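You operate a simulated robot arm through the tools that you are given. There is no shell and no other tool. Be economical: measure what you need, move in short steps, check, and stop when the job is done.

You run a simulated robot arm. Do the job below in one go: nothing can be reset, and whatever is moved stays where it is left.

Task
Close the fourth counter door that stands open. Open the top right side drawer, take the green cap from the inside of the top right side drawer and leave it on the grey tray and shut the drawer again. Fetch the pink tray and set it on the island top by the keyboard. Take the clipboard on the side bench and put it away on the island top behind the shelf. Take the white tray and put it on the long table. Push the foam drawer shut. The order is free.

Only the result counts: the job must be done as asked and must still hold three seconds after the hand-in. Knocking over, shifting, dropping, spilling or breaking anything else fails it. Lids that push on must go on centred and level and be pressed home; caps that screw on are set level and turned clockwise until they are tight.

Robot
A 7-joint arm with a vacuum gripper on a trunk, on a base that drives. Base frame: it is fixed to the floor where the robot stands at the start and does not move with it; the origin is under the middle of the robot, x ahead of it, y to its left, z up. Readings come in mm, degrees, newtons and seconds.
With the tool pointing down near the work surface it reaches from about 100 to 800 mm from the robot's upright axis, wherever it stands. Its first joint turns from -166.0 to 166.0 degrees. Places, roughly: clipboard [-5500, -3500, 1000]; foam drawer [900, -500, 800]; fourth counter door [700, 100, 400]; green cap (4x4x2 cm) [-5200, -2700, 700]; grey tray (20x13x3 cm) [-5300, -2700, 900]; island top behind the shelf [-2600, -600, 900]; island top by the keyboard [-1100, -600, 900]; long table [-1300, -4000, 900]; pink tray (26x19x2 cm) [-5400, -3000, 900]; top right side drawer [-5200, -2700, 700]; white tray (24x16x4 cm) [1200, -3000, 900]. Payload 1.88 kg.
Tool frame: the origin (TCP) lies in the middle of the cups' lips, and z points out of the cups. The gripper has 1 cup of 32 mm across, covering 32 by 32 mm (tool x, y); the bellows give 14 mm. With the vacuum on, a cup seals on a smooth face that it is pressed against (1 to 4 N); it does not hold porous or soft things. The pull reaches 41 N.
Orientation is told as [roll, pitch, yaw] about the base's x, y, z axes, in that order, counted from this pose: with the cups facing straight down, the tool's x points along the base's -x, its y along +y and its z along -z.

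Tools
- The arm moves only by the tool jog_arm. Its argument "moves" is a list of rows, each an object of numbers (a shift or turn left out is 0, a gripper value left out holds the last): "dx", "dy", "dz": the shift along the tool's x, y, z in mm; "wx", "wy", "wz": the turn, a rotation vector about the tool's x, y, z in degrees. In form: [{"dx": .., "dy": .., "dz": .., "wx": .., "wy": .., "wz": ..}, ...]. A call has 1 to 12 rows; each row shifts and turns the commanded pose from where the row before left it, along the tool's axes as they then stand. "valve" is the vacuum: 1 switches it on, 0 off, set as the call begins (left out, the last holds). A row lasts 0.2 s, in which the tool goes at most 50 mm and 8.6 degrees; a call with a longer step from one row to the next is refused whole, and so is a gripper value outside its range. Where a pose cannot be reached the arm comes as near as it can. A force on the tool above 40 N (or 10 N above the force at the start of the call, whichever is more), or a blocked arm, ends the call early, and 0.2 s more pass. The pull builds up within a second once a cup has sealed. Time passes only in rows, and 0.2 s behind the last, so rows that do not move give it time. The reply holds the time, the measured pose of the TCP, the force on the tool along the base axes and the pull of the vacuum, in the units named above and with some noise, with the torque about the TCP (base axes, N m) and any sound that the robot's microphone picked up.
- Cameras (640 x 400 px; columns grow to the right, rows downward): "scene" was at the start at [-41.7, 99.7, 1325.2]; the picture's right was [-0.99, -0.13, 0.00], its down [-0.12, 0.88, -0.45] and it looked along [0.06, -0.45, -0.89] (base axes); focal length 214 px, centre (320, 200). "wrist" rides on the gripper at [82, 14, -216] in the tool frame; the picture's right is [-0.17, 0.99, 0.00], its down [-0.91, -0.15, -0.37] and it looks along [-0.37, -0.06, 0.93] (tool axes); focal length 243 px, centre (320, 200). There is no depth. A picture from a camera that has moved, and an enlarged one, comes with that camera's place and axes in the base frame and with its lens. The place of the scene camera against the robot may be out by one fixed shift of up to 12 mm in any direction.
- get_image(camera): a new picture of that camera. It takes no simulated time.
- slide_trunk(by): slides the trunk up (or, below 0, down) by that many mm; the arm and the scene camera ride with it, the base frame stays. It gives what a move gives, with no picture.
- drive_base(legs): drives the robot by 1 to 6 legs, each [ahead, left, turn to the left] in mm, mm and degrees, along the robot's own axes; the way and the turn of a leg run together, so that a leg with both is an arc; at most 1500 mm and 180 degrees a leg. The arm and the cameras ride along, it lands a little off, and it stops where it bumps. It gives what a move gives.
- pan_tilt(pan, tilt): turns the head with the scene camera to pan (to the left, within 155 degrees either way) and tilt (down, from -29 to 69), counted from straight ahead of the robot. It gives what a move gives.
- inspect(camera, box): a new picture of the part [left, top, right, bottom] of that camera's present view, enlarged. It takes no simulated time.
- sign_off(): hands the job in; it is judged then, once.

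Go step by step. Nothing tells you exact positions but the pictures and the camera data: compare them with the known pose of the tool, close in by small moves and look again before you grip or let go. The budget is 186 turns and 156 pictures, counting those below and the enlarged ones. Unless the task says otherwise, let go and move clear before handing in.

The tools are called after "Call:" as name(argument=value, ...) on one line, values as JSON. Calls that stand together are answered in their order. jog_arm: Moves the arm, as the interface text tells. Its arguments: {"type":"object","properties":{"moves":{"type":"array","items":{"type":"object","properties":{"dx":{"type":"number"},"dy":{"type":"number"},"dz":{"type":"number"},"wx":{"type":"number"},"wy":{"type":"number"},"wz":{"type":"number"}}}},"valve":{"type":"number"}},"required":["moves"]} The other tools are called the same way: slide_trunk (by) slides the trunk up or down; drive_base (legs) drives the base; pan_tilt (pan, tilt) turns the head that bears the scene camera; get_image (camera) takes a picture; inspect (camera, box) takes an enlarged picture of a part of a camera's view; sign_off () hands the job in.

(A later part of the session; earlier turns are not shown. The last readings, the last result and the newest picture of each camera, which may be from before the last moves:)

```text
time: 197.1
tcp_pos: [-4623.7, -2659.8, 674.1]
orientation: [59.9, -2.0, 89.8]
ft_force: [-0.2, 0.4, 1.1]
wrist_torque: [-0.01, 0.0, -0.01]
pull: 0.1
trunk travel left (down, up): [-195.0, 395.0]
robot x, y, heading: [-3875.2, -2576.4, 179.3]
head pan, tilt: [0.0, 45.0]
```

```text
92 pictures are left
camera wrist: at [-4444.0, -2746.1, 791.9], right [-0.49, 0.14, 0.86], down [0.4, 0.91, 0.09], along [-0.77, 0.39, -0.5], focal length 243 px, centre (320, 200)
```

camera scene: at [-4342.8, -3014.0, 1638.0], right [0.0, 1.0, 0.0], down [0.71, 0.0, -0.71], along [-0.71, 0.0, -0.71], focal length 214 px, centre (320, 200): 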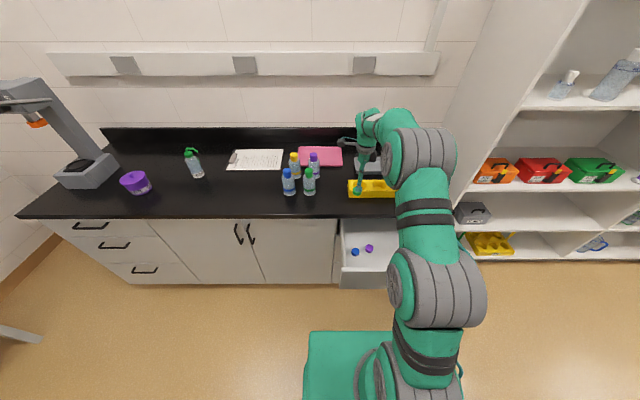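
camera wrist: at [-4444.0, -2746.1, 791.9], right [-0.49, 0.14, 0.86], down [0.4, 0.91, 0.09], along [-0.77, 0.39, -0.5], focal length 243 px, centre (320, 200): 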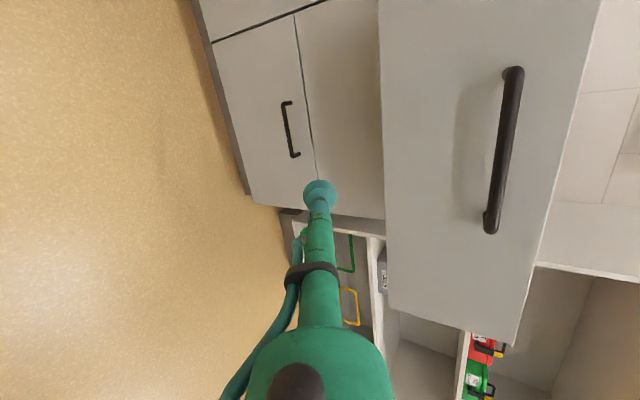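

The posture limits the turn; I'll raise the arm first in small steps, then try turning.

Call:
jog_arm(moves=[{"dy": 26, "dz": -15}, {"dy": 26, "dz": -15}, {"dy": 26, "dz": -15}])

Call:
jog_arm(moves=[{"wx": -5}, {"wx": -5}, {"wx": -5}])

```text
time: 198.1
tcp_pos: [-4623.4, -2663.9, 754.3]
orientation: [59.1, -2.3, 89.8]
ft_force: [-0.9, 0.5, 0.0]
wrist_torque: [0.03, 0.0, -0.01]
pull: 0.0
trunk travel left (down, up): [-195.0, 395.0]
robot x, y, heading: [-3875.0, -2575.9, 179.6]
head pan, tilt: [0.0, 45.0]
stopped in row 3: the arm was blocked; the commanded pose is now the measured one
```

```text
time: 199.1
tcp_pos: [-4625.9, -2658.1, 680.2]
orientation: [60.7, -3.6, 89.5]
ft_force: [0.0, 0.2, -1.1]
wrist_torque: [0.03, 0.01, -0.01]
pull: 0.0
out of reach, approached as far as the arm can: row 3
trunk travel left (down, up): [-195.0, 395.0]
robot x, y, heading: [-3871.4, -2573.4, 179.5]
head pan, tilt: [0.0, 45.0]
stopped in row 3: the arm was blocked; the commanded pose is now the measured one
```

The wrist is at a limit in this posture. I'll turn back down, recentre the arm straight ahead and higher, and redo the turn as it worked before.

Call:
jog_arm(moves=[{"wx": 7.6}, {"wx": 7.6}, {"wx": 7.6}, {"wx": 7.6}, {"wx": 7.6}, {"wx": 7.6}, {"wx": 7.6}, {"wx": 7.5}])

Call:
jog_arm(moves=[{"dz": -40, "dx": -30}, {"dz": -40, "dx": -30}, {"dz": -40, "dx": -25}, {"wx": -8.2}, {"wx": -8.2}, {"wx": -8.2}, {"wx": -8.2}, {"wx": -8.2}, {"wx": -8.2}])

Call:
jog_arm(moves=[{"wx": -8.2}, {"wx": -8.2}, {"wx": -8.2}, {"wx": -8.2}])

```text
time: 200.9
tcp_pos: [-4620.2, -2657.3, 693.4]
orientation: [0.8, -3.5, 89.7]
ft_force: [1.1, -0.2, -0.5]
wrist_torque: [0.05, 0.05, -0.01]
pull: 0.0
trunk travel left (down, up): [-195.0, 395.0]
robot x, y, heading: [-3870.9, -2575.5, 179.3]
head pan, tilt: [0.0, 45.0]
```

```text
time: 202.9
tcp_pos: [-4617.0, -2580.9, 819.8]
orientation: [50.1, -3.3, 89.7]
ft_force: [-0.2, -0.2, 0.7]
wrist_torque: [-0.02, 0.01, 0.0]
pull: 0.1
trunk travel left (down, up): [-195.0, 395.0]
robot x, y, heading: [-3874.2, -2575.9, 179.6]
head pan, tilt: [0.0, 45.0]
```

```text
time: 204.0
tcp_pos: [-4634.5, -2568.0, 709.5]
orientation: [62.8, -2.5, 89.2]
ft_force: [-0.5, 0.0, -0.5]
wrist_torque: [0.01, 0.11, 0.04]
pull: 0.1
out of reach, approached as far as the arm can: row 3, 4
trunk travel left (down, up): [-195.0, 395.0]
robot x, y, heading: [-3870.6, -2577.6, 179.2]
head pan, tilt: [0.0, 45.0]
stopped in row 4: the arm was blocked; the commanded pose is now the measured one
```

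Call:
get_image(camera="scene")

```text
91 pictures are left
camera scene: at [-3894.9, -2741.6, 1241.7], right [0.01, 1.0, 0.0], down [0.71, -0.01, -0.7], along [-0.7, 0.01, -0.71], focal length 214 px, centre (320, 200)
```

scene: 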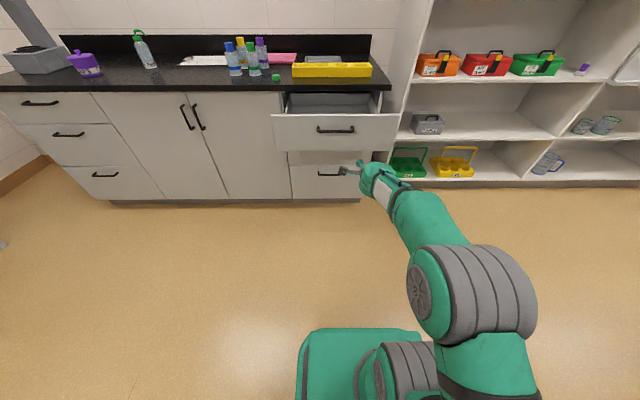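

The tool can still push well while tilted at ~63°. I'll use it like that: shift to the drawer's middle, raise a little and drive ahead.

Call:
slide_trunk(by=25)

Call:
drive_base(legs=[[0, 96, 0]])

Call:
get_image(camera="wrist")

```text
time: 204.7
tcp_pos: [-4633.8, -2569.8, 730.0]
orientation: [62.7, -2.4, 89.4]
ft_force: [0.0, 0.7, -0.4]
wrist_torque: [0.01, 0.01, 0.01]
pull: 0.0
trunk travel left (down, up): [-220.0, 370.0]
robot x, y, heading: [-3874.0, -2582.1, 179.7]
head pan, tilt: [0.0, 45.0]
```

```text
time: 205.8
tcp_pos: [-4634.7, -2668.2, 730.8]
orientation: [62.5, -2.6, 89.6]
ft_force: [-0.1, 0.4, 1.0]
wrist_torque: [0.02, 0.02, -0.03]
pull: 0.1
trunk travel left (down, up): [-220.0, 370.0]
robot x, y, heading: [-3872.6, -2673.6, 179.3]
head pan, tilt: [0.0, 45.0]
```

```text
90 pictures are left
camera wrist: at [-4449.2, -2756.1, 839.5], right [-0.45, 0.13, 0.88], down [0.41, 0.91, 0.08], along [-0.79, 0.4, -0.47], focal length 243 px, centre (320, 200)
```

wrist: 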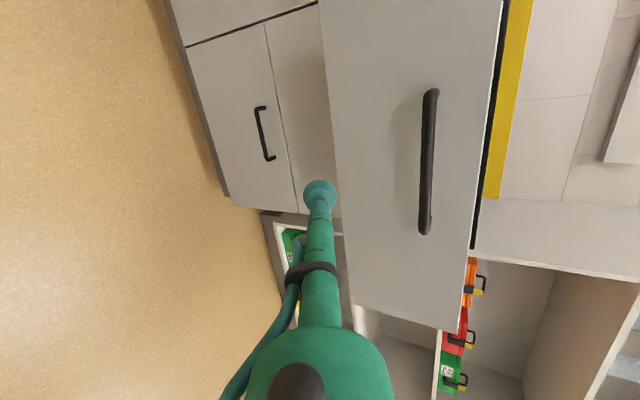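

Call:
drive_base(legs=[[330, 0, 0]])

Call:
get_image(camera="wrist")

```text
time: 208.0
tcp_pos: [-4962.7, -2671.0, 727.8]
orientation: [62.3, -2.5, 89.9]
ft_force: [-0.4, 0.2, -0.3]
wrist_torque: [0.03, -0.03, 0.01]
pull: 0.0
trunk travel left (down, up): [-220.0, 370.0]
robot x, y, heading: [-4202.5, -2670.3, 180.2]
head pan, tilt: [0.0, 45.0]
```

```text
89 pictures are left
camera wrist: at [-4777.7, -2758.5, 837.2], right [-0.46, 0.13, 0.88], down [0.41, 0.91, 0.08], along [-0.79, 0.39, -0.47], focal length 243 px, centre (320, 200)
```

wrist: 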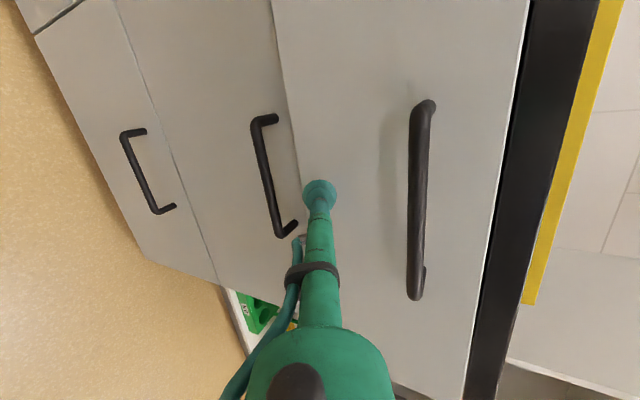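

Call:
drive_base(legs=[[50, 0, 0]])

Call:
jog_arm(moves=[{"dy": 4, "dz": 8}, {"dy": 4, "dz": 8}, {"dy": 4, "dz": 8}, {"dy": 3, "dz": 6}])

Call:
get_image(camera="wrist")

```text
time: 208.9
tcp_pos: [-5012.3, -2670.3, 726.7]
orientation: [62.2, -2.6, 90.0]
ft_force: [2.4, 1.0, -0.5]
wrist_torque: [0.0, 0.02, -0.03]
pull: 0.0
trunk travel left (down, up): [-220.0, 370.0]
robot x, y, heading: [-4251.4, -2668.8, 179.8]
head pan, tilt: [0.0, 45.0]
```

```text
time: 209.6
tcp_pos: [-5022.4, -2670.8, 719.8]
orientation: [61.6, -2.5, 89.8]
ft_force: [9.2, 0.3, -3.4]
wrist_torque: [0.05, 0.21, 0.0]
pull: 0.1
trunk travel left (down, up): [-220.0, 370.0]
robot x, y, heading: [-4251.4, -2674.6, 179.9]
head pan, tilt: [0.0, 45.0]
stopped in row 3: the force on the tool passed its limit at 46 N (the readings are from after the stop); the commanded pose is now the measured one
```

```text
88 pictures are left
camera wrist: at [-4839.3, -2758.1, 831.4], right [-0.47, 0.13, 0.88], down [0.41, 0.91, 0.08], along [-0.79, 0.39, -0.48], focal length 243 px, centre (320, 200)
```

wrist: 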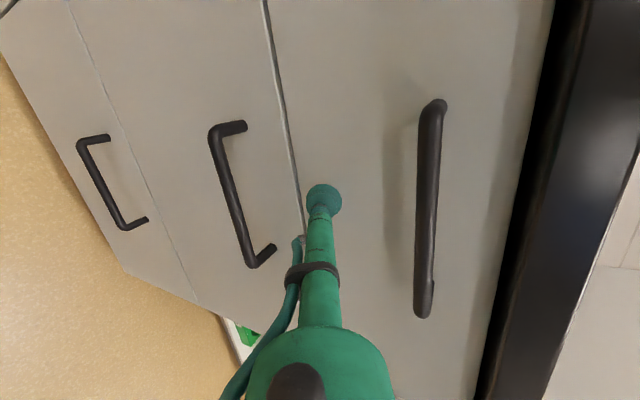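

The drawer is flush (46 N against its stop). Now back off, raise, turn the tool down and go fetch the parked cap.

Call:
drive_base(legs=[[-300, 0, 0]])

Call:
slide_trunk(by=370)

Call:
jog_arm(moves=[{"wx": 7.7}, {"wx": 7.7}, {"wx": 7.7}, {"wx": 7.7}, {"wx": 7.7}, {"wx": 7.7}, {"wx": 7.7}, {"wx": 7.7}, {"wy": 2.5}])

Call:
jog_arm(moves=[{"dy": -45}, {"dy": -45}, {"dy": -45}, {"dy": -45}, {"dy": -45}, {"dy": -45}])

Call:
get_image(camera="scene")

```text
time: 211.7
tcp_pos: [-4726.7, -2670.9, 722.5]
orientation: [62.0, -2.4, 89.8]
ft_force: [0.8, 0.6, 0.3]
wrist_torque: [0.03, 0.02, 0.01]
pull: 0.0
trunk travel left (down, up): [-220.0, 370.0]
robot x, y, heading: [-3953.6, -2671.6, 179.8]
head pan, tilt: [0.0, 45.0]
```

```text
time: 215.3
tcp_pos: [-4726.2, -2670.9, 1093.0]
orientation: [61.9, -2.5, 89.8]
ft_force: [-0.1, 0.2, -0.4]
wrist_torque: [0.0, -0.04, 0.0]
pull: 0.1
trunk travel left (down, up): [-590.0, 0.0]
robot x, y, heading: [-3953.3, -2673.7, 180.1]
head pan, tilt: [0.0, 45.0]
```

```text
time: 217.3
tcp_pos: [-4735.6, -2663.9, 1110.5]
orientation: [8.7, -0.9, 89.2]
ft_force: [-0.2, 0.6, 0.1]
wrist_torque: [0.01, 0.01, 0.02]
pull: 0.2
out of reach, approached as far as the arm can: row 2, 3
trunk travel left (down, up): [-590.0, 0.0]
robot x, y, heading: [-3950.9, -2672.7, 180.0]
head pan, tilt: [0.0, 45.0]
```

```text
time: 218.7
tcp_pos: [-4468.4, -2665.7, 1072.6]
orientation: [8.8, -0.9, 89.1]
ft_force: [-0.1, -0.5, -0.3]
wrist_torque: [0.03, -0.01, 0.01]
pull: 0.0
trunk travel left (down, up): [-590.0, 0.0]
robot x, y, heading: [-3951.6, -2668.7, 179.7]
head pan, tilt: [0.0, 45.0]
```

```text
87 pictures are left
camera scene: at [-3964.3, -2837.6, 1638.1], right [0.0, 1.0, 0.0], down [0.71, 0.0, -0.71], along [-0.71, 0.0, -0.71], focal length 214 px, centre (320, 200)
```

scene: 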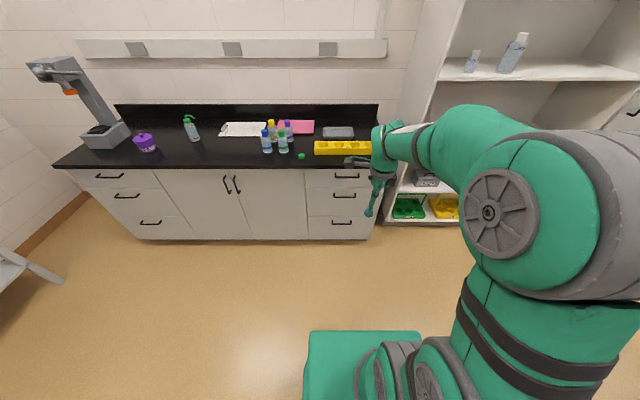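

The drawer is shut and the cap is where I left it. Levelling the tool and driving up to the bench.

Call:
jog_arm(moves=[{"wx": 4.3, "wy": 0.9, "dz": -10}, {"wx": 4.3, "dz": -20}, {"dy": -30}])

Call:
drive_base(legs=[[690, 170, 0]])

Call:
get_image(camera="wrist")

```text
time: 219.5
tcp_pos: [-4435.4, -2667.4, 1100.3]
orientation: [0.1, 0.0, 89.4]
ft_force: [-0.5, -0.4, 0.4]
wrist_torque: [-0.04, -0.02, 0.02]
pull: 0.0
trunk travel left (down, up): [-590.0, 0.0]
robot x, y, heading: [-3950.3, -2673.0, 179.9]
head pan, tilt: [0.0, 45.0]
```

```text
time: 223.3
tcp_pos: [-5121.6, -2820.2, 1099.8]
orientation: [0.1, 0.0, 88.5]
ft_force: [-0.5, 0.5, 1.0]
wrist_torque: [0.01, -0.03, -0.02]
pull: 0.0
trunk travel left (down, up): [-590.0, 0.0]
robot x, y, heading: [-4639.3, -2832.9, 179.0]
head pan, tilt: [0.0, 45.0]
```

```text
86 pictures are left
camera wrist: at [-5136.7, -2902.1, 1316.4], right [-0.98, 0.19, 0.0], down [0.18, 0.91, 0.37], along [0.07, 0.37, -0.93], focal length 243 px, centre (320, 200)
```

wrist: 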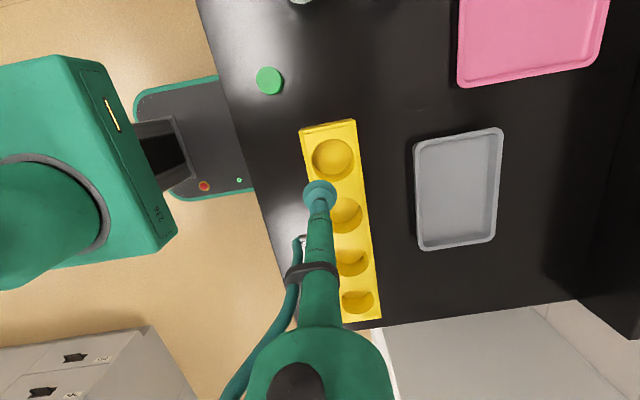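

Cap at (-5068, -2944), grey tray centre at about (-5360, -2709). Moving over the cap.

Call:
jog_arm(moves=[{"dx": 41, "dy": -19}, {"dx": 41, "dy": -19}, {"dx": 40, "dy": -18}, {"dz": 40}, {"dz": 40}, {"dz": 40}, {"dz": 25}])

Call:
get_image(camera="wrist")

```text
time: 224.9
tcp_pos: [-5070.7, -2944.6, 955.1]
orientation: [0.2, 0.0, 88.6]
ft_force: [0.8, -0.5, -0.2]
wrist_torque: [0.01, 0.01, 0.0]
pull: 0.0
trunk travel left (down, up): [-590.0, 0.0]
robot x, y, heading: [-4634.9, -2828.2, 179.4]
head pan, tilt: [0.0, 45.0]
```

```text
85 pictures are left
camera wrist: at [-5084.6, -3026.1, 1171.5], right [-0.98, 0.19, 0.0], down [0.18, 0.91, 0.37], along [0.07, 0.37, -0.93], focal length 243 px, centre (320, 200)
```

wrist: 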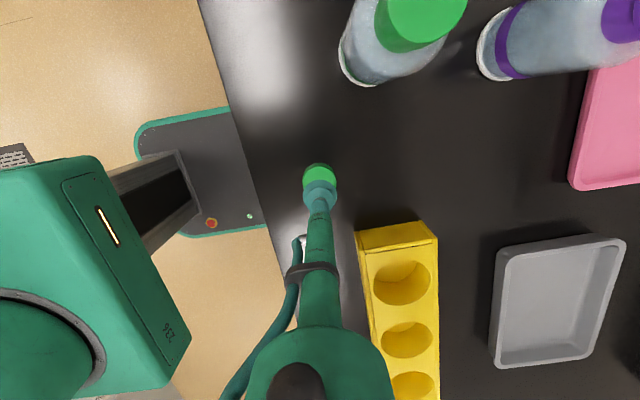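

Aligned. Descending with the vacuum on.

Call:
jog_arm(moves=[{"dz": 20}, {"dz": 10}, {"dz": 6}, {"dz": 4}, {"dz": 4}, {"dz": 3}, {}, {}], valve=1)

```text
time: 226.7
tcp_pos: [-5071.1, -2944.4, 908.6]
orientation: [0.3, 0.1, 88.6]
ft_force: [-3.8, -1.0, 25.0]
wrist_torque: [-0.02, -0.03, 0.0]
pull: 40.4
trunk travel left (down, up): [-590.0, 0.0]
robot x, y, heading: [-4640.0, -2832.0, 178.6]
head pan, tilt: [0.0, 45.0]
```

Held. Lifting and carrying it over the grey tray.

Call:
jog_arm(moves=[{"dz": -10}, {"dz": -30}, {"dz": -40}, {"dz": -30}, {"dx": -28.5, "dy": 37}, {"dx": -28.5, "dy": 37}, {"dx": -28.5, "dy": 37}, {"dx": -28.5, "dy": 37}, {"dx": -28.5, "dy": 37}, {"dx": -28.5, "dy": 37}, {"dx": -28.5, "dy": 37}, {"dx": -28.5, "dy": 37}])

Call:
get_image(camera="wrist")

```text
time: 229.3
tcp_pos: [-5361.5, -2708.5, 1017.1]
orientation: [0.2, 0.0, 88.6]
ft_force: [-0.2, 0.1, -0.2]
wrist_torque: [0.0, -0.02, 0.03]
pull: 41.3
trunk travel left (down, up): [-590.0, 0.0]
robot x, y, heading: [-4641.1, -2832.8, 179.3]
head pan, tilt: [0.0, 45.0]
```

```text
84 pictures are left
camera wrist: at [-5376.5, -2788.9, 1233.1], right [-0.98, 0.19, 0.0], down [0.18, 0.91, 0.37], along [0.07, 0.37, -0.93], focal length 243 px, centre (320, 200)
```

wrist: 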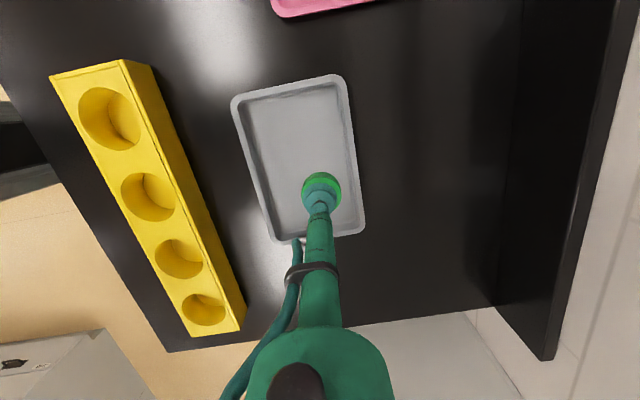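

The landing spot is ~20 mm past the tray's middle; correcting and lowering.

Call:
jog_arm(moves=[{"dy": -20, "dx": 4}, {"dz": 35}, {"dz": 35}, {"dz": 15}, {"dz": 4}, {"dz": 3}])

Call:
jog_arm(moves=[{"dz": 3}, {"dz": 3}])

Call:
get_image(camera="wrist")

```text
time: 230.7
tcp_pos: [-5339.2, -2712.3, 927.0]
orientation: [0.2, 0.0, 88.5]
ft_force: [0.3, 0.4, 0.1]
wrist_torque: [-0.02, 0.05, 0.01]
pull: 40.7
trunk travel left (down, up): [-590.0, 0.0]
robot x, y, heading: [-4637.7, -2831.6, 179.5]
head pan, tilt: [0.0, 45.0]
```

```text
time: 231.3
tcp_pos: [-5339.9, -2712.8, 921.2]
orientation: [0.3, 0.0, 88.5]
ft_force: [0.2, 0.0, 0.6]
wrist_torque: [-0.01, -0.01, 0.0]
pull: 40.7
trunk travel left (down, up): [-590.0, 0.0]
robot x, y, heading: [-4637.4, -2832.6, 178.9]
head pan, tilt: [0.0, 45.0]
```

```text
83 pictures are left
camera wrist: at [-5354.5, -2794.9, 1137.3], right [-0.98, 0.19, 0.0], down [0.18, 0.91, 0.37], along [0.07, 0.37, -0.93], focal length 243 px, centre (320, 200)
```

wrist: 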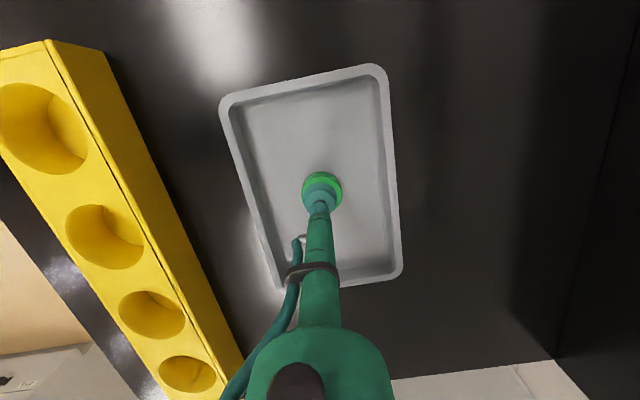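

Well centred in the tray. Continuing down to touch.

Call:
jog_arm(moves=[{"dz": 3}, {"dz": 3}])

Call:
jog_arm(moves=[{"dz": 3}, {"dz": 2}])

```text
time: 231.9
tcp_pos: [-5339.2, -2713.3, 917.3]
orientation: [0.4, 0.0, 88.5]
ft_force: [1.5, 0.2, 4.4]
wrist_torque: [-0.01, 0.0, -0.03]
pull: 40.5
trunk travel left (down, up): [-590.0, 0.0]
robot x, y, heading: [-4635.1, -2829.8, 179.1]
head pan, tilt: [0.0, 45.0]
```

```text
time: 232.5
tcp_pos: [-5339.7, -2714.4, 914.7]
orientation: [0.6, 0.0, 88.7]
ft_force: [1.7, -0.2, 23.6]
wrist_torque: [-0.04, 0.0, 0.02]
pull: 40.2
trunk travel left (down, up): [-590.0, 0.0]
robot x, y, heading: [-4638.8, -2829.6, 179.1]
head pan, tilt: [0.0, 45.0]
```

Call:
jog_arm(moves=[{"dz": -2}, {}, {}, {}, {}, {"dz": -4}, {"dz": -10}, {"dz": -35}, {"dz": -45}, {"dz": -45}, {"dz": -30}], valve=0)

Call:
get_image(camera="wrist")

Call:
get_image(camera="scene")

```text
time: 234.9
tcp_pos: [-5339.8, -2711.4, 1079.2]
orientation: [0.2, 0.0, 88.6]
ft_force: [0.4, 0.9, -0.2]
wrist_torque: [-0.02, -0.01, 0.0]
pull: 0.1
trunk travel left (down, up): [-590.0, 0.0]
robot x, y, heading: [-4637.9, -2831.7, 179.1]
head pan, tilt: [0.0, 45.0]
```

```text
82 pictures are left
camera wrist: at [-5354.8, -2793.1, 1295.4], right [-0.98, 0.19, 0.0], down [0.18, 0.91, 0.37], along [0.07, 0.37, -0.93], focal length 243 px, centre (320, 200)
```

wrist: 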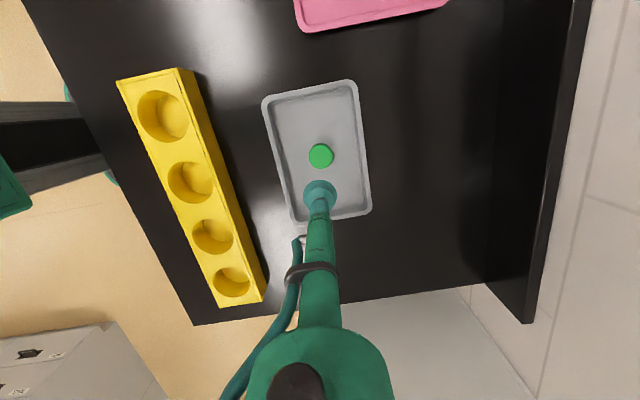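

```text
81 pictures are left
camera scene: at [-4652.6, -2996.5, 1638.0], right [0.01, 1.0, 0.0], down [0.71, -0.01, -0.71], along [-0.71, 0.01, -0.71], focal length 214 px, centre (320, 200)
```

scene: 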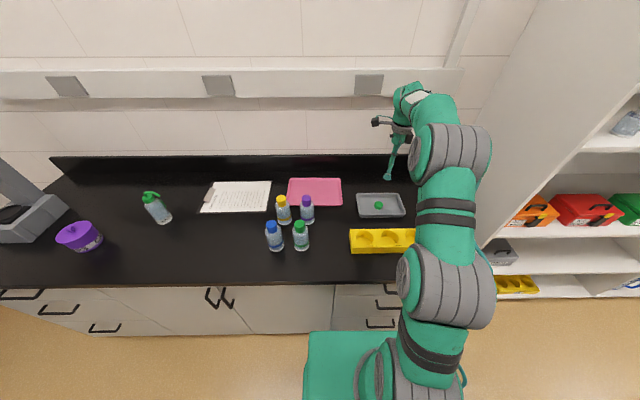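

The green cap rests on the grey tray. Next the pink tray at about (-5457, -3007): driving in front of it.

Call:
jog_arm(moves=[{"dz": -30}])

Call:
drive_base(legs=[[65, 190, 0.5]])

Call:
get_image(camera="wrist")

```text
time: 235.3
tcp_pos: [-5341.1, -2711.1, 1110.7]
orientation: [0.2, 0.0, 88.5]
ft_force: [-0.3, 0.2, -0.4]
wrist_torque: [0.01, -0.01, -0.01]
pull: 0.1
trunk travel left (down, up): [-590.0, 0.0]
robot x, y, heading: [-4639.8, -2831.7, 179.4]
head pan, tilt: [0.0, 45.0]
```

```text
time: 236.9
tcp_pos: [-5407.1, -2906.6, 1110.0]
orientation: [0.3, 0.0, 89.0]
ft_force: [0.1, -0.1, -0.6]
wrist_torque: [0.03, 0.01, -0.02]
pull: 0.2
trunk travel left (down, up): [-590.0, 0.0]
robot x, y, heading: [-4709.1, -3018.4, 179.8]
head pan, tilt: [0.0, 45.0]
```

```text
80 pictures are left
camera wrist: at [-5422.3, -2988.6, 1326.3], right [-0.98, 0.18, 0.0], down [0.17, 0.91, 0.37], along [0.07, 0.37, -0.93], focal length 243 px, centre (320, 200)
```

wrist: 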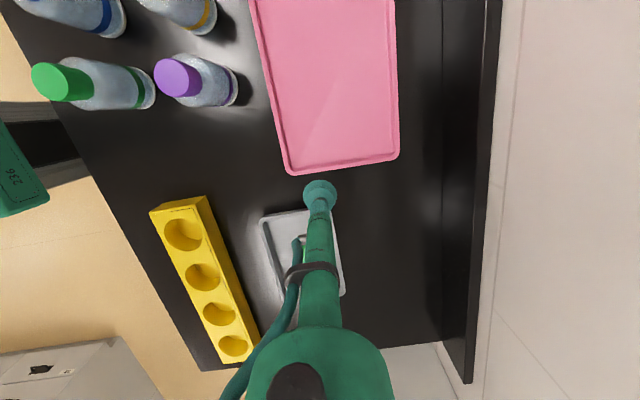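

The pink tray's middle is about (-5450, -3011). Moving above it.

Call:
jog_arm(moves=[{"dx": 35, "dy": 14}, {"dx": 35, "dy": 14}, {"dx": 35, "dy": 13}, {"dz": 40}, {"dz": 40}, {"dz": 40}])

Call:
get_image(camera="wrist")

```text
time: 238.3
tcp_pos: [-5452.7, -3010.5, 989.8]
orientation: [0.2, 0.0, 89.0]
ft_force: [-0.6, 0.1, -0.4]
wrist_torque: [-0.02, 0.0, -0.01]
pull: 0.1
trunk travel left (down, up): [-590.0, 0.0]
robot x, y, heading: [-4704.6, -3021.9, 179.6]
head pan, tilt: [0.0, 45.0]
```

```text
79 pictures are left
camera wrist: at [-5466.8, -3091.6, 1206.6], right [-0.98, 0.18, 0.0], down [0.17, 0.91, 0.37], along [0.06, 0.37, -0.93], focal length 243 px, centre (320, 200)
```

wrist: 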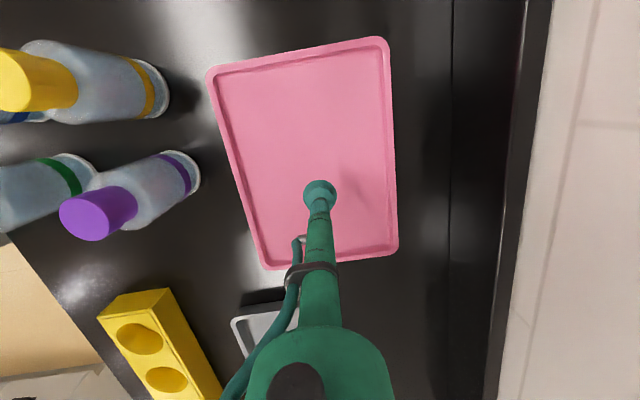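

Nearly centred; correcting 7 mm and descending with the vacuum.

Call:
jog_arm(moves=[{"dy": -7}, {"dz": 35}, {"dz": 25}, {"dz": 12}, {"dz": 5}, {"dz": 4}, {"dz": 4}, {"dz": 4}, {"dz": 3}], valve=1)

```text
time: 240.3
tcp_pos: [-5444.9, -3011.7, 903.5]
orientation: [0.7, 0.0, 89.0]
ft_force: [10.0, -1.5, 27.8]
wrist_torque: [0.01, -0.17, -0.05]
pull: 41.0
trunk travel left (down, up): [-590.0, 0.0]
robot x, y, heading: [-4706.3, -3019.7, 179.8]
head pan, tilt: [0.0, 45.0]
```

The pink tray is sealed. Lifting it well above the bottles and backing off.

Call:
jog_arm(moves=[{"dz": -10}, {"dz": -25}, {"dz": -40}, {"dz": -45}, {"dz": -45}, {"dz": -45}, {"dz": -20}])

Call:
get_image(camera="wrist")

Call:
drive_base(legs=[[-400, 0, 0]])

Call:
pan_tilt(pan=-100, tilt=20)

Call:
get_image(camera="scene")

```text
time: 241.9
tcp_pos: [-5443.7, -3011.3, 1128.4]
orientation: [0.1, 0.0, 89.0]
ft_force: [0.1, 0.2, -3.7]
wrist_torque: [-0.02, 0.02, 0.0]
pull: 41.0
trunk travel left (down, up): [-590.0, 0.0]
robot x, y, heading: [-4706.6, -3020.2, 179.6]
head pan, tilt: [0.0, 45.0]
```

```text
78 pictures are left
camera wrist: at [-5457.3, -3092.9, 1345.0], right [-0.98, 0.18, 0.0], down [0.17, 0.91, 0.37], along [0.07, 0.37, -0.93], focal length 243 px, centre (320, 200)
```

wrist: 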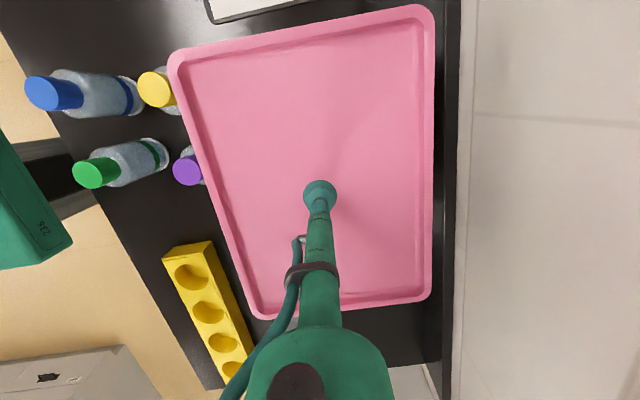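

```text
time: 244.4
tcp_pos: [-5043.9, -3013.5, 1128.2]
orientation: [0.2, 0.0, 89.1]
ft_force: [0.5, -0.5, -3.4]
wrist_torque: [-0.01, -0.02, 0.01]
pull: 41.1
trunk travel left (down, up): [-590.0, 0.0]
robot x, y, heading: [-4311.6, -3025.0, 179.8]
head pan, tilt: [0.0, 45.0]
```

```text
time: 246.2
tcp_pos: [-5044.9, -3014.1, 1127.4]
orientation: [0.2, 0.0, 89.0]
ft_force: [-0.1, -0.9, -2.0]
wrist_torque: [-0.01, -0.02, -0.01]
pull: 40.9
trunk travel left (down, up): [-590.0, 0.0]
robot x, y, heading: [-4308.1, -3024.4, 179.5]
head pan, tilt: [-100.0, 20.0]
```

```text
77 pictures are left
camera scene: at [-4221.7, -3097.3, 1676.7], right [0.98, -0.18, 0.0], down [-0.06, -0.34, -0.94], along [0.17, 0.92, -0.34], focal length 214 px, centre (320, 200)
```

scene: 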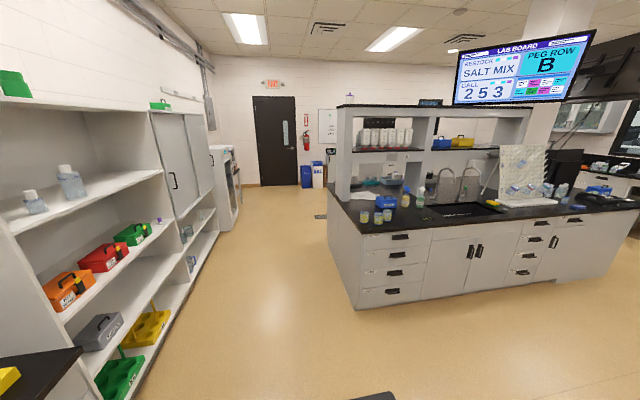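

The island's north side is "behind the shelf". I'll retract the tray, turn to face +y and drive up the west corridor.

Call:
jog_arm(moves=[{"dy": -45}, {"dy": -45}, {"dy": -45}, {"dy": -45}, {"dy": -45}])

Call:
drive_base(legs=[[0, 0, -90], [1500, 0, 0], [1300, 0, 0]])

Call:
pan_tilt(pan=-70, tilt=20)

Call:
get_image(camera="scene")

```text
time: 247.4
tcp_pos: [-4820.1, -3018.7, 1128.9]
orientation: [0.2, 0.0, 89.1]
ft_force: [0.3, 0.2, -2.1]
wrist_torque: [-0.02, -0.01, 0.03]
pull: 40.6
trunk travel left (down, up): [-590.0, 0.0]
robot x, y, heading: [-4306.8, -3022.9, 180.0]
head pan, tilt: [-100.0, 20.0]
```

```text
time: 264.7
tcp_pos: [-4294.0, 269.3, 1128.4]
orientation: [0.2, 0.1, -0.2]
ft_force: [-0.3, 0.6, -2.8]
wrist_torque: [-0.02, 0.02, -0.01]
pull: 41.3
trunk travel left (down, up): [-590.0, 0.0]
robot x, y, heading: [-4290.5, -244.7, 90.6]
head pan, tilt: [-100.0, 20.0]
```

```text
time: 265.6
tcp_pos: [-4294.6, 268.4, 1127.2]
orientation: [0.3, 0.0, -0.2]
ft_force: [-0.5, 1.4, -2.9]
wrist_torque: [-0.01, 0.0, -0.01]
pull: 41.2
trunk travel left (down, up): [-590.0, 0.0]
robot x, y, heading: [-4291.5, -246.3, 90.3]
head pan, tilt: [-70.0, 20.0]
```

```text
76 pictures are left
camera scene: at [-4358.6, -275.1, 1676.7], right [0.35, -0.94, 0.0], down [-0.32, -0.12, -0.94], along [0.88, 0.33, -0.34], focal length 214 px, centre (320, 200)
```

scene: 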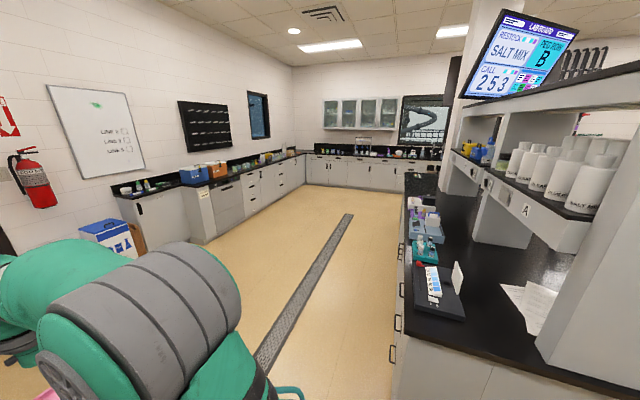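

The north aisle is wide and clear. Driving round the island's corner and eastward along it.

Call:
drive_base(legs=[[600, 0, 0], [0, 0, -90], [1500, 0, 0], [700, 0, 0]])

Call:
pan_tilt(pan=-45, tilt=30)

Call:
get_image(camera="scene")

Call:
pan_tilt(pan=-100, tilt=30)

Call:
get_image(camera="scene")

```text
time: 283.2
tcp_pos: [-1587.4, 283.7, 1128.9]
orientation: [0.1, 0.1, -92.0]
ft_force: [0.1, 0.6, -3.6]
wrist_torque: [-0.02, 0.02, 0.0]
pull: 41.2
trunk travel left (down, up): [-590.0, 0.0]
robot x, y, heading: [-2101.4, 296.7, -1.6]
head pan, tilt: [-70.0, 20.0]
```

```text
time: 284.1
tcp_pos: [-1587.9, 284.2, 1128.2]
orientation: [0.2, 0.0, -92.1]
ft_force: [1.0, 1.5, -3.3]
wrist_torque: [-0.02, 0.03, 0.04]
pull: 40.8
trunk travel left (down, up): [-590.0, 0.0]
robot x, y, heading: [-2098.9, 298.3, -1.6]
head pan, tilt: [-45.0, 30.0]
```

```text
75 pictures are left
camera scene: at [-2084.3, 398.1, 1660.7], right [-0.73, -0.69, 0.0], down [-0.34, 0.36, -0.87], along [0.6, -0.63, -0.5], focal length 214 px, centre (320, 200)
```

scene: 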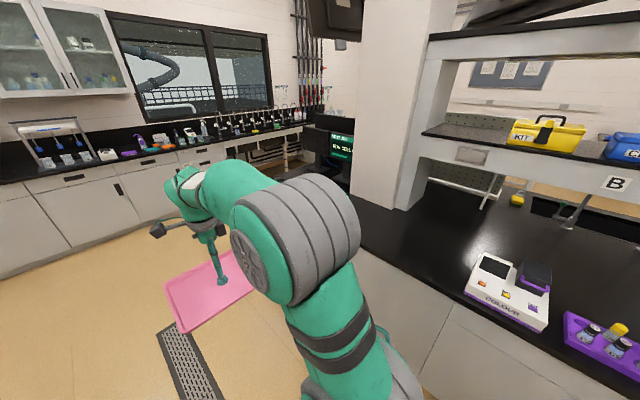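

```text
time: 285.3
tcp_pos: [-1587.2, 285.4, 1128.5]
orientation: [0.3, 0.0, -92.2]
ft_force: [-0.1, -0.5, -2.2]
wrist_torque: [0.01, 0.01, 0.01]
pull: 40.5
trunk travel left (down, up): [-590.0, 0.0]
robot x, y, heading: [-2099.0, 300.4, -1.8]
head pan, tilt: [-100.0, 30.0]
```

```text
74 pictures are left
camera scene: at [-2164.5, 375.1, 1660.7], right [-0.98, 0.2, 0.0], down [0.1, 0.49, -0.87], along [-0.17, -0.85, -0.5], focal length 214 px, centre (320, 200)
```

scene: 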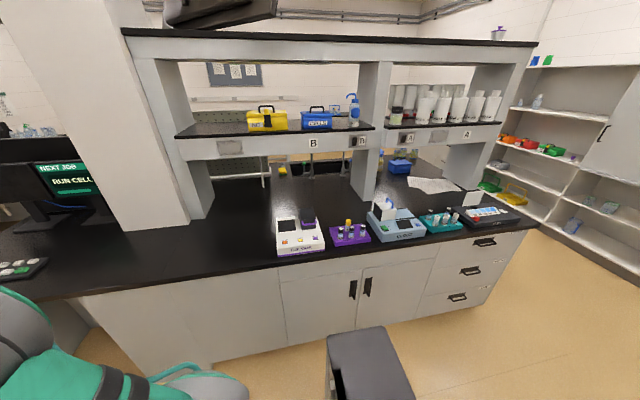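

The keyboard is at about (-950, -585) near the island's east end. I'll drive to x≈-1180 and turn to face the island.

Call:
drive_base(legs=[[900, 30, 0], [0, 0, -88.3]])

Call:
pan_tilt(pan=0, tilt=40)

Call:
get_image(camera="scene")

Call:
get_image(camera="wrist")

```text
time: 293.9
tcp_pos: [-1193.9, -206.3, 1127.1]
orientation: [0.2, 0.0, 179.8]
ft_force: [-0.1, -0.4, -2.4]
wrist_torque: [-0.01, 0.0, 0.0]
pull: 40.4
trunk travel left (down, up): [-590.0, 0.0]
robot x, y, heading: [-1193.5, 308.5, -89.7]
head pan, tilt: [-100.0, 30.0]
```

```text
time: 295.6
tcp_pos: [-1193.0, -207.0, 1127.9]
orientation: [0.2, 0.0, 179.7]
ft_force: [0.2, 0.4, -2.8]
wrist_torque: [0.0, 0.02, -0.02]
pull: 40.9
trunk travel left (down, up): [-590.0, 0.0]
robot x, y, heading: [-1196.0, 308.6, -90.0]
head pan, tilt: [0.0, 40.0]
```

```text
73 pictures are left
camera scene: at [-1020.9, 280.8, 1645.3], right [-1.0, 0.0, 0.0], down [0.0, 0.64, -0.77], along [0.0, -0.77, -0.64], focal length 214 px, centre (320, 200)
```

scene: 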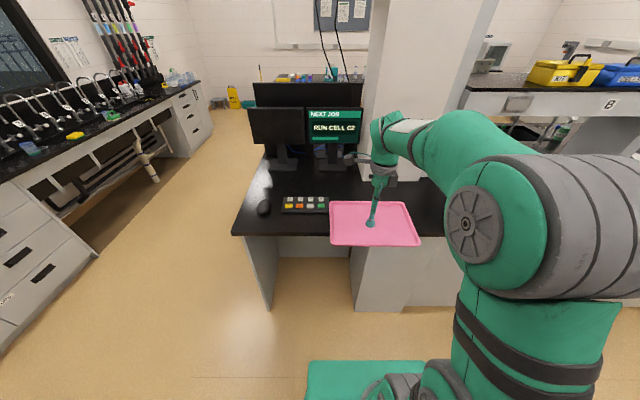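

```text
72 pictures are left
camera wrist: at [-1111.1, -220.7, 1344.3], right [-0.17, -0.99, 0.0], down [-0.91, 0.16, 0.37], along [-0.37, 0.06, -0.93], focal length 243 px, centre (320, 200)
```

wrist: 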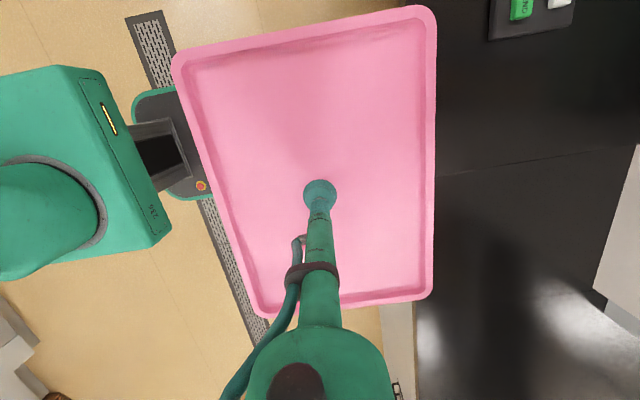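

The keyboard spans x -1065…-820 at y≈-575. I'll turn the tray lengthwise and set it right beside it, centred at about (-1178, -590). Driving closer and turning.

Call:
drive_base(legs=[[180, 0, 0]])

Call:
jog_arm(moves=[{"wz": -8.2}, {"wz": -8.2}, {"wz": -8.2}, {"wz": -8.2}, {"wz": -8.2}, {"wz": -8.2}, {"wz": -8.2}, {"wz": -8.2}, {"wz": -8.2}, {"wz": -8.2}, {"wz": -8}])

Call:
get_image(camera="wrist")

```text
time: 297.1
tcp_pos: [-1195.1, -388.4, 1126.6]
orientation: [0.1, 0.1, 179.5]
ft_force: [0.7, 0.3, -2.1]
wrist_torque: [0.05, -0.01, -0.01]
pull: 41.0
trunk travel left (down, up): [-590.0, 0.0]
robot x, y, heading: [-1193.5, 124.9, -90.0]
head pan, tilt: [0.0, 40.0]
```

```text
time: 299.5
tcp_pos: [-1193.3, -389.2, 1126.8]
orientation: [0.0, 0.0, -90.2]
ft_force: [-0.6, -0.9, -2.9]
wrist_torque: [0.01, 0.0, -0.01]
pull: 41.0
trunk travel left (down, up): [-590.0, 0.0]
robot x, y, heading: [-1195.7, 122.1, -89.6]
head pan, tilt: [0.0, 40.0]
```

```text
71 pictures are left
camera wrist: at [-1179.1, -307.0, 1343.8], right [0.99, -0.17, 0.0], down [-0.16, -0.91, 0.38], along [-0.06, -0.37, -0.93], focal length 243 px, centre (320, 200)
```

wrist: 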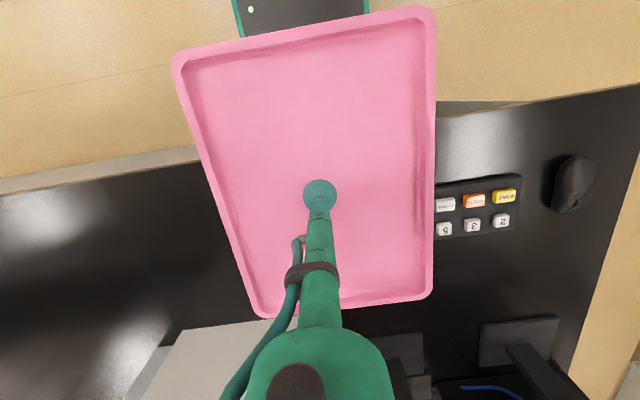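

Moving out over the spot.

Call:
jog_arm(moves=[{"dx": -40, "dy": 3}, {"dx": -40, "dy": 3}, {"dx": -40, "dy": 3}, {"dx": -40, "dy": 3}, {"dx": -40, "dy": 2}, {"dz": 40}, {"dz": 30}, {"dz": 30}])

Call:
get_image(camera="wrist")

Call:
get_image(camera="scene")

```text
time: 301.3
tcp_pos: [-1180.3, -587.4, 1028.1]
orientation: [0.0, -0.1, -90.3]
ft_force: [0.6, -0.7, -3.2]
wrist_torque: [0.02, -0.01, 0.0]
pull: 40.7
trunk travel left (down, up): [-590.0, 0.0]
robot x, y, heading: [-1193.7, 126.7, -89.9]
head pan, tilt: [0.0, 40.0]
```

```text
70 pictures are left
camera wrist: at [-1165.3, -505.9, 1243.8], right [0.99, -0.17, 0.0], down [-0.16, -0.91, 0.38], along [-0.06, -0.37, -0.93], focal length 243 px, centre (320, 200)
```

wrist: 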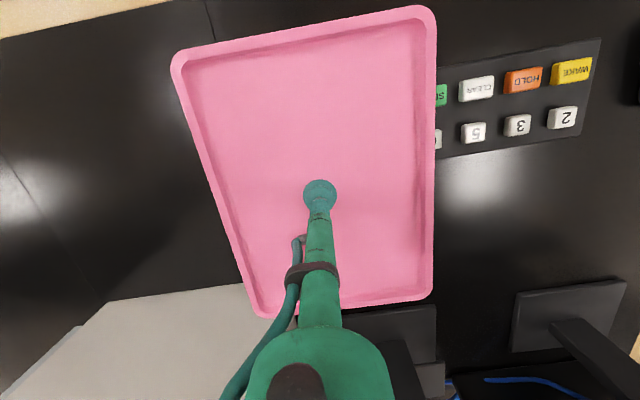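

```text
69 pictures are left
camera scene: at [-1020.0, 98.2, 1645.3], right [-1.0, 0.0, 0.0], down [0.0, 0.64, -0.77], along [0.0, -0.77, -0.64], focal length 214 px, centre (320, 200)
```

scene: 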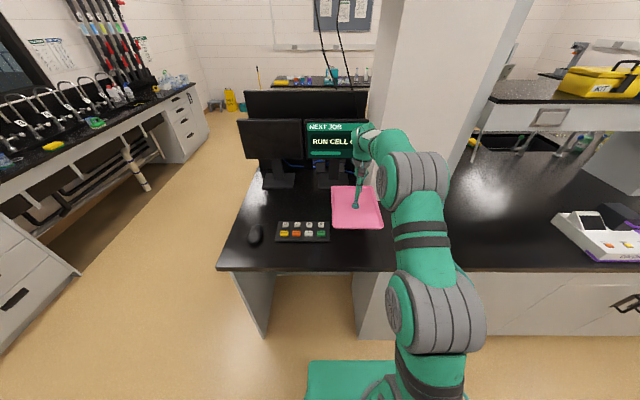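

Keyboard edge is at x≈-1066; I'll shift 10 mm away for a safe gap and lower.

Call:
jog_arm(moves=[{"dy": -10}, {"dz": 40}, {"dz": 40}, {"dz": 15}, {"dz": 5}])

Call:
get_image(camera="wrist")

Call:
jog_arm(moves=[{"dz": 4}, {"dz": 4}, {"dz": 3}])

```text
time: 302.5
tcp_pos: [-1190.6, -586.8, 928.7]
orientation: [0.0, -0.1, -90.4]
ft_force: [0.4, -0.5, -3.4]
wrist_torque: [0.02, -0.02, -0.01]
pull: 40.8
trunk travel left (down, up): [-590.0, 0.0]
robot x, y, heading: [-1195.9, 127.0, -90.1]
head pan, tilt: [0.0, 40.0]
```

```text
68 pictures are left
camera wrist: at [-1176.0, -504.8, 1144.5], right [0.99, -0.17, 0.0], down [-0.16, -0.91, 0.38], along [-0.06, -0.37, -0.93], focal length 243 px, centre (320, 200)
```

wrist: 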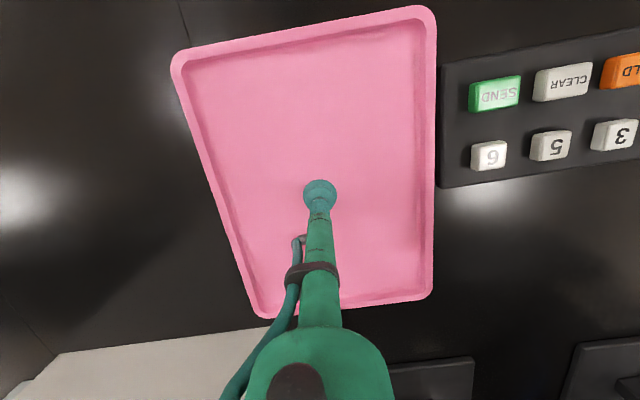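

```text
time: 303.3
tcp_pos: [-1191.2, -588.4, 917.0]
orientation: [0.0, -0.2, -90.4]
ft_force: [-0.9, -0.8, -2.4]
wrist_torque: [-0.01, 0.03, 0.0]
pull: 40.7
trunk travel left (down, up): [-590.0, 0.0]
robot x, y, heading: [-1192.2, 124.0, -89.8]
head pan, tilt: [0.0, 40.0]
```

Gap to the keyboard is visible. Continuing down.

Call:
jog_arm(moves=[{"dz": 4}, {"dz": 3}])

Call:
jog_arm(moves=[{"dz": 3}, {"dz": 3}])

Call:
jog_arm(moves=[{"dz": 3}])

```text
time: 303.9
tcp_pos: [-1189.6, -589.7, 909.6]
orientation: [0.0, -0.2, -90.4]
ft_force: [0.1, 0.3, -2.3]
wrist_torque: [-0.03, -0.02, 0.0]
pull: 40.3
trunk travel left (down, up): [-590.0, 0.0]
robot x, y, heading: [-1194.0, 122.2, -89.6]
head pan, tilt: [0.0, 40.0]
```

```text
time: 304.5
tcp_pos: [-1191.1, -588.9, 905.8]
orientation: [0.0, -0.3, -90.5]
ft_force: [1.5, 3.3, 5.4]
wrist_torque: [0.09, -0.05, 0.07]
pull: 41.0
trunk travel left (down, up): [-590.0, 0.0]
robot x, y, heading: [-1191.8, 123.5, -89.8]
head pan, tilt: [0.0, 40.0]
```

```text
time: 304.9
tcp_pos: [-1190.2, -589.6, 904.2]
orientation: [0.0, -0.3, -90.4]
ft_force: [1.8, 7.3, 18.0]
wrist_torque: [0.14, -0.04, 0.07]
pull: 40.7
trunk travel left (down, up): [-590.0, 0.0]
robot x, y, heading: [-1193.9, 124.5, -90.0]
head pan, tilt: [0.0, 40.0]
```

Call:
jog_arm(moves=[{"dz": -2}, {}, {}, {}, {}, {"dz": -4}, {"dz": -10}, {"dz": -35}, {"dz": -45}, {"dz": -45}, {"dz": -45}], valve=0)

Call:
get_image(camera="wrist")

```text
time: 307.3
tcp_pos: [-1190.5, -590.4, 1086.6]
orientation: [0.0, -0.1, -90.4]
ft_force: [-0.2, 0.5, 0.0]
wrist_torque: [-0.01, 0.01, -0.01]
pull: 0.1
trunk travel left (down, up): [-590.0, 0.0]
robot x, y, heading: [-1194.1, 121.1, -90.0]
head pan, tilt: [0.0, 40.0]
```

```text
67 pictures are left
camera wrist: at [-1176.0, -508.1, 1303.5], right [0.99, -0.17, 0.0], down [-0.16, -0.91, 0.38], along [-0.06, -0.37, -0.93], focal length 243 px, centre (320, 200)
```

wrist: 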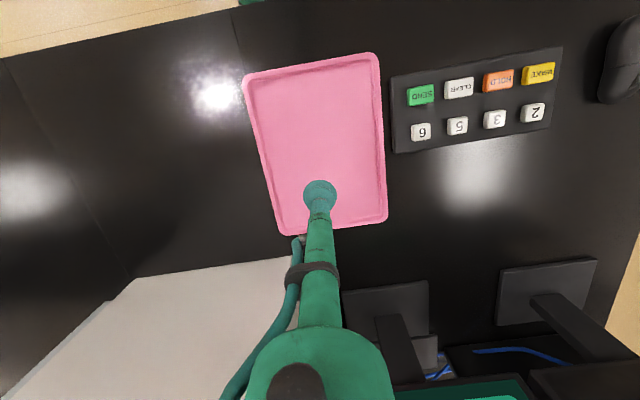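

The pink tray is set neatly by the keyboard. Now back round the island to the side bench for the clipboard.

Call:
jog_arm(moves=[{"dx": 42}, {"dx": 42}, {"dx": 42}, {"dx": 42}, {"dx": 42}])

Call:
drive_base(legs=[[-190, 0, 0], [0, 0, -90], [1500, 0, 0], [1500, 0, 0], [150, 0, 0], [0, 0, 90]])

```text
time: 308.5
tcp_pos: [-1186.7, -380.6, 1086.0]
orientation: [-0.1, -0.1, -90.3]
ft_force: [-0.7, -0.1, 0.1]
wrist_torque: [0.01, -0.03, 0.02]
pull: 0.0
trunk travel left (down, up): [-590.0, 0.0]
robot x, y, heading: [-1191.9, 124.5, -89.6]
head pan, tilt: [0.0, 40.0]
```

```text
time: 332.9
tcp_pos: [-4316.6, -258.5, 1086.7]
orientation: [0.0, -0.2, -86.6]
ft_force: [0.1, -0.3, -0.8]
wrist_torque: [0.0, -0.03, 0.02]
pull: 0.1
trunk travel left (down, up): [-590.0, 0.0]
robot x, y, heading: [-4358.9, 245.4, -86.1]
head pan, tilt: [0.0, 40.0]
```

Call:
drive_base(legs=[[0, 0, -4], [1500, 0, 0], [1500, 0, 0], [150, 0, 0], [0, 0, -90]])

Call:
pan_tilt(pan=15, tilt=35)

Call:
get_image(camera="scene")

```text
time: 352.6
tcp_pos: [-4900.8, -2888.6, 1087.1]
orientation: [0.0, 0.0, 177.2]
ft_force: [-0.6, 0.2, 0.0]
wrist_torque: [0.02, -0.01, -0.02]
pull: 0.0
trunk travel left (down, up): [-590.0, 0.0]
robot x, y, heading: [-4398.4, -2903.1, 177.7]
head pan, tilt: [0.0, 40.0]
```

```text
time: 353.4
tcp_pos: [-4902.3, -2888.2, 1087.8]
orientation: [0.1, -0.1, 177.2]
ft_force: [0.2, 0.0, 0.5]
wrist_torque: [-0.01, 0.0, 0.02]
pull: 0.0
trunk travel left (down, up): [-590.0, 0.0]
robot x, y, heading: [-4396.5, -2904.4, 177.6]
head pan, tilt: [15.0, 35.0]
```

```text
66 pictures are left
camera scene: at [-4418.8, -3089.1, 1652.9], right [-0.22, 0.98, 0.0], down [0.56, 0.13, -0.82], along [-0.8, -0.18, -0.57], focal length 214 px, centre (320, 200)
```

scene: 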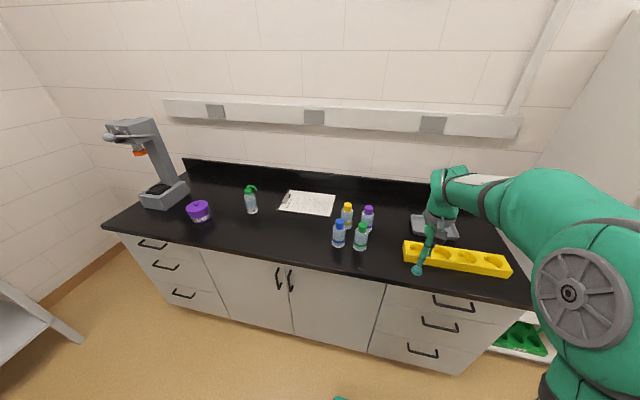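

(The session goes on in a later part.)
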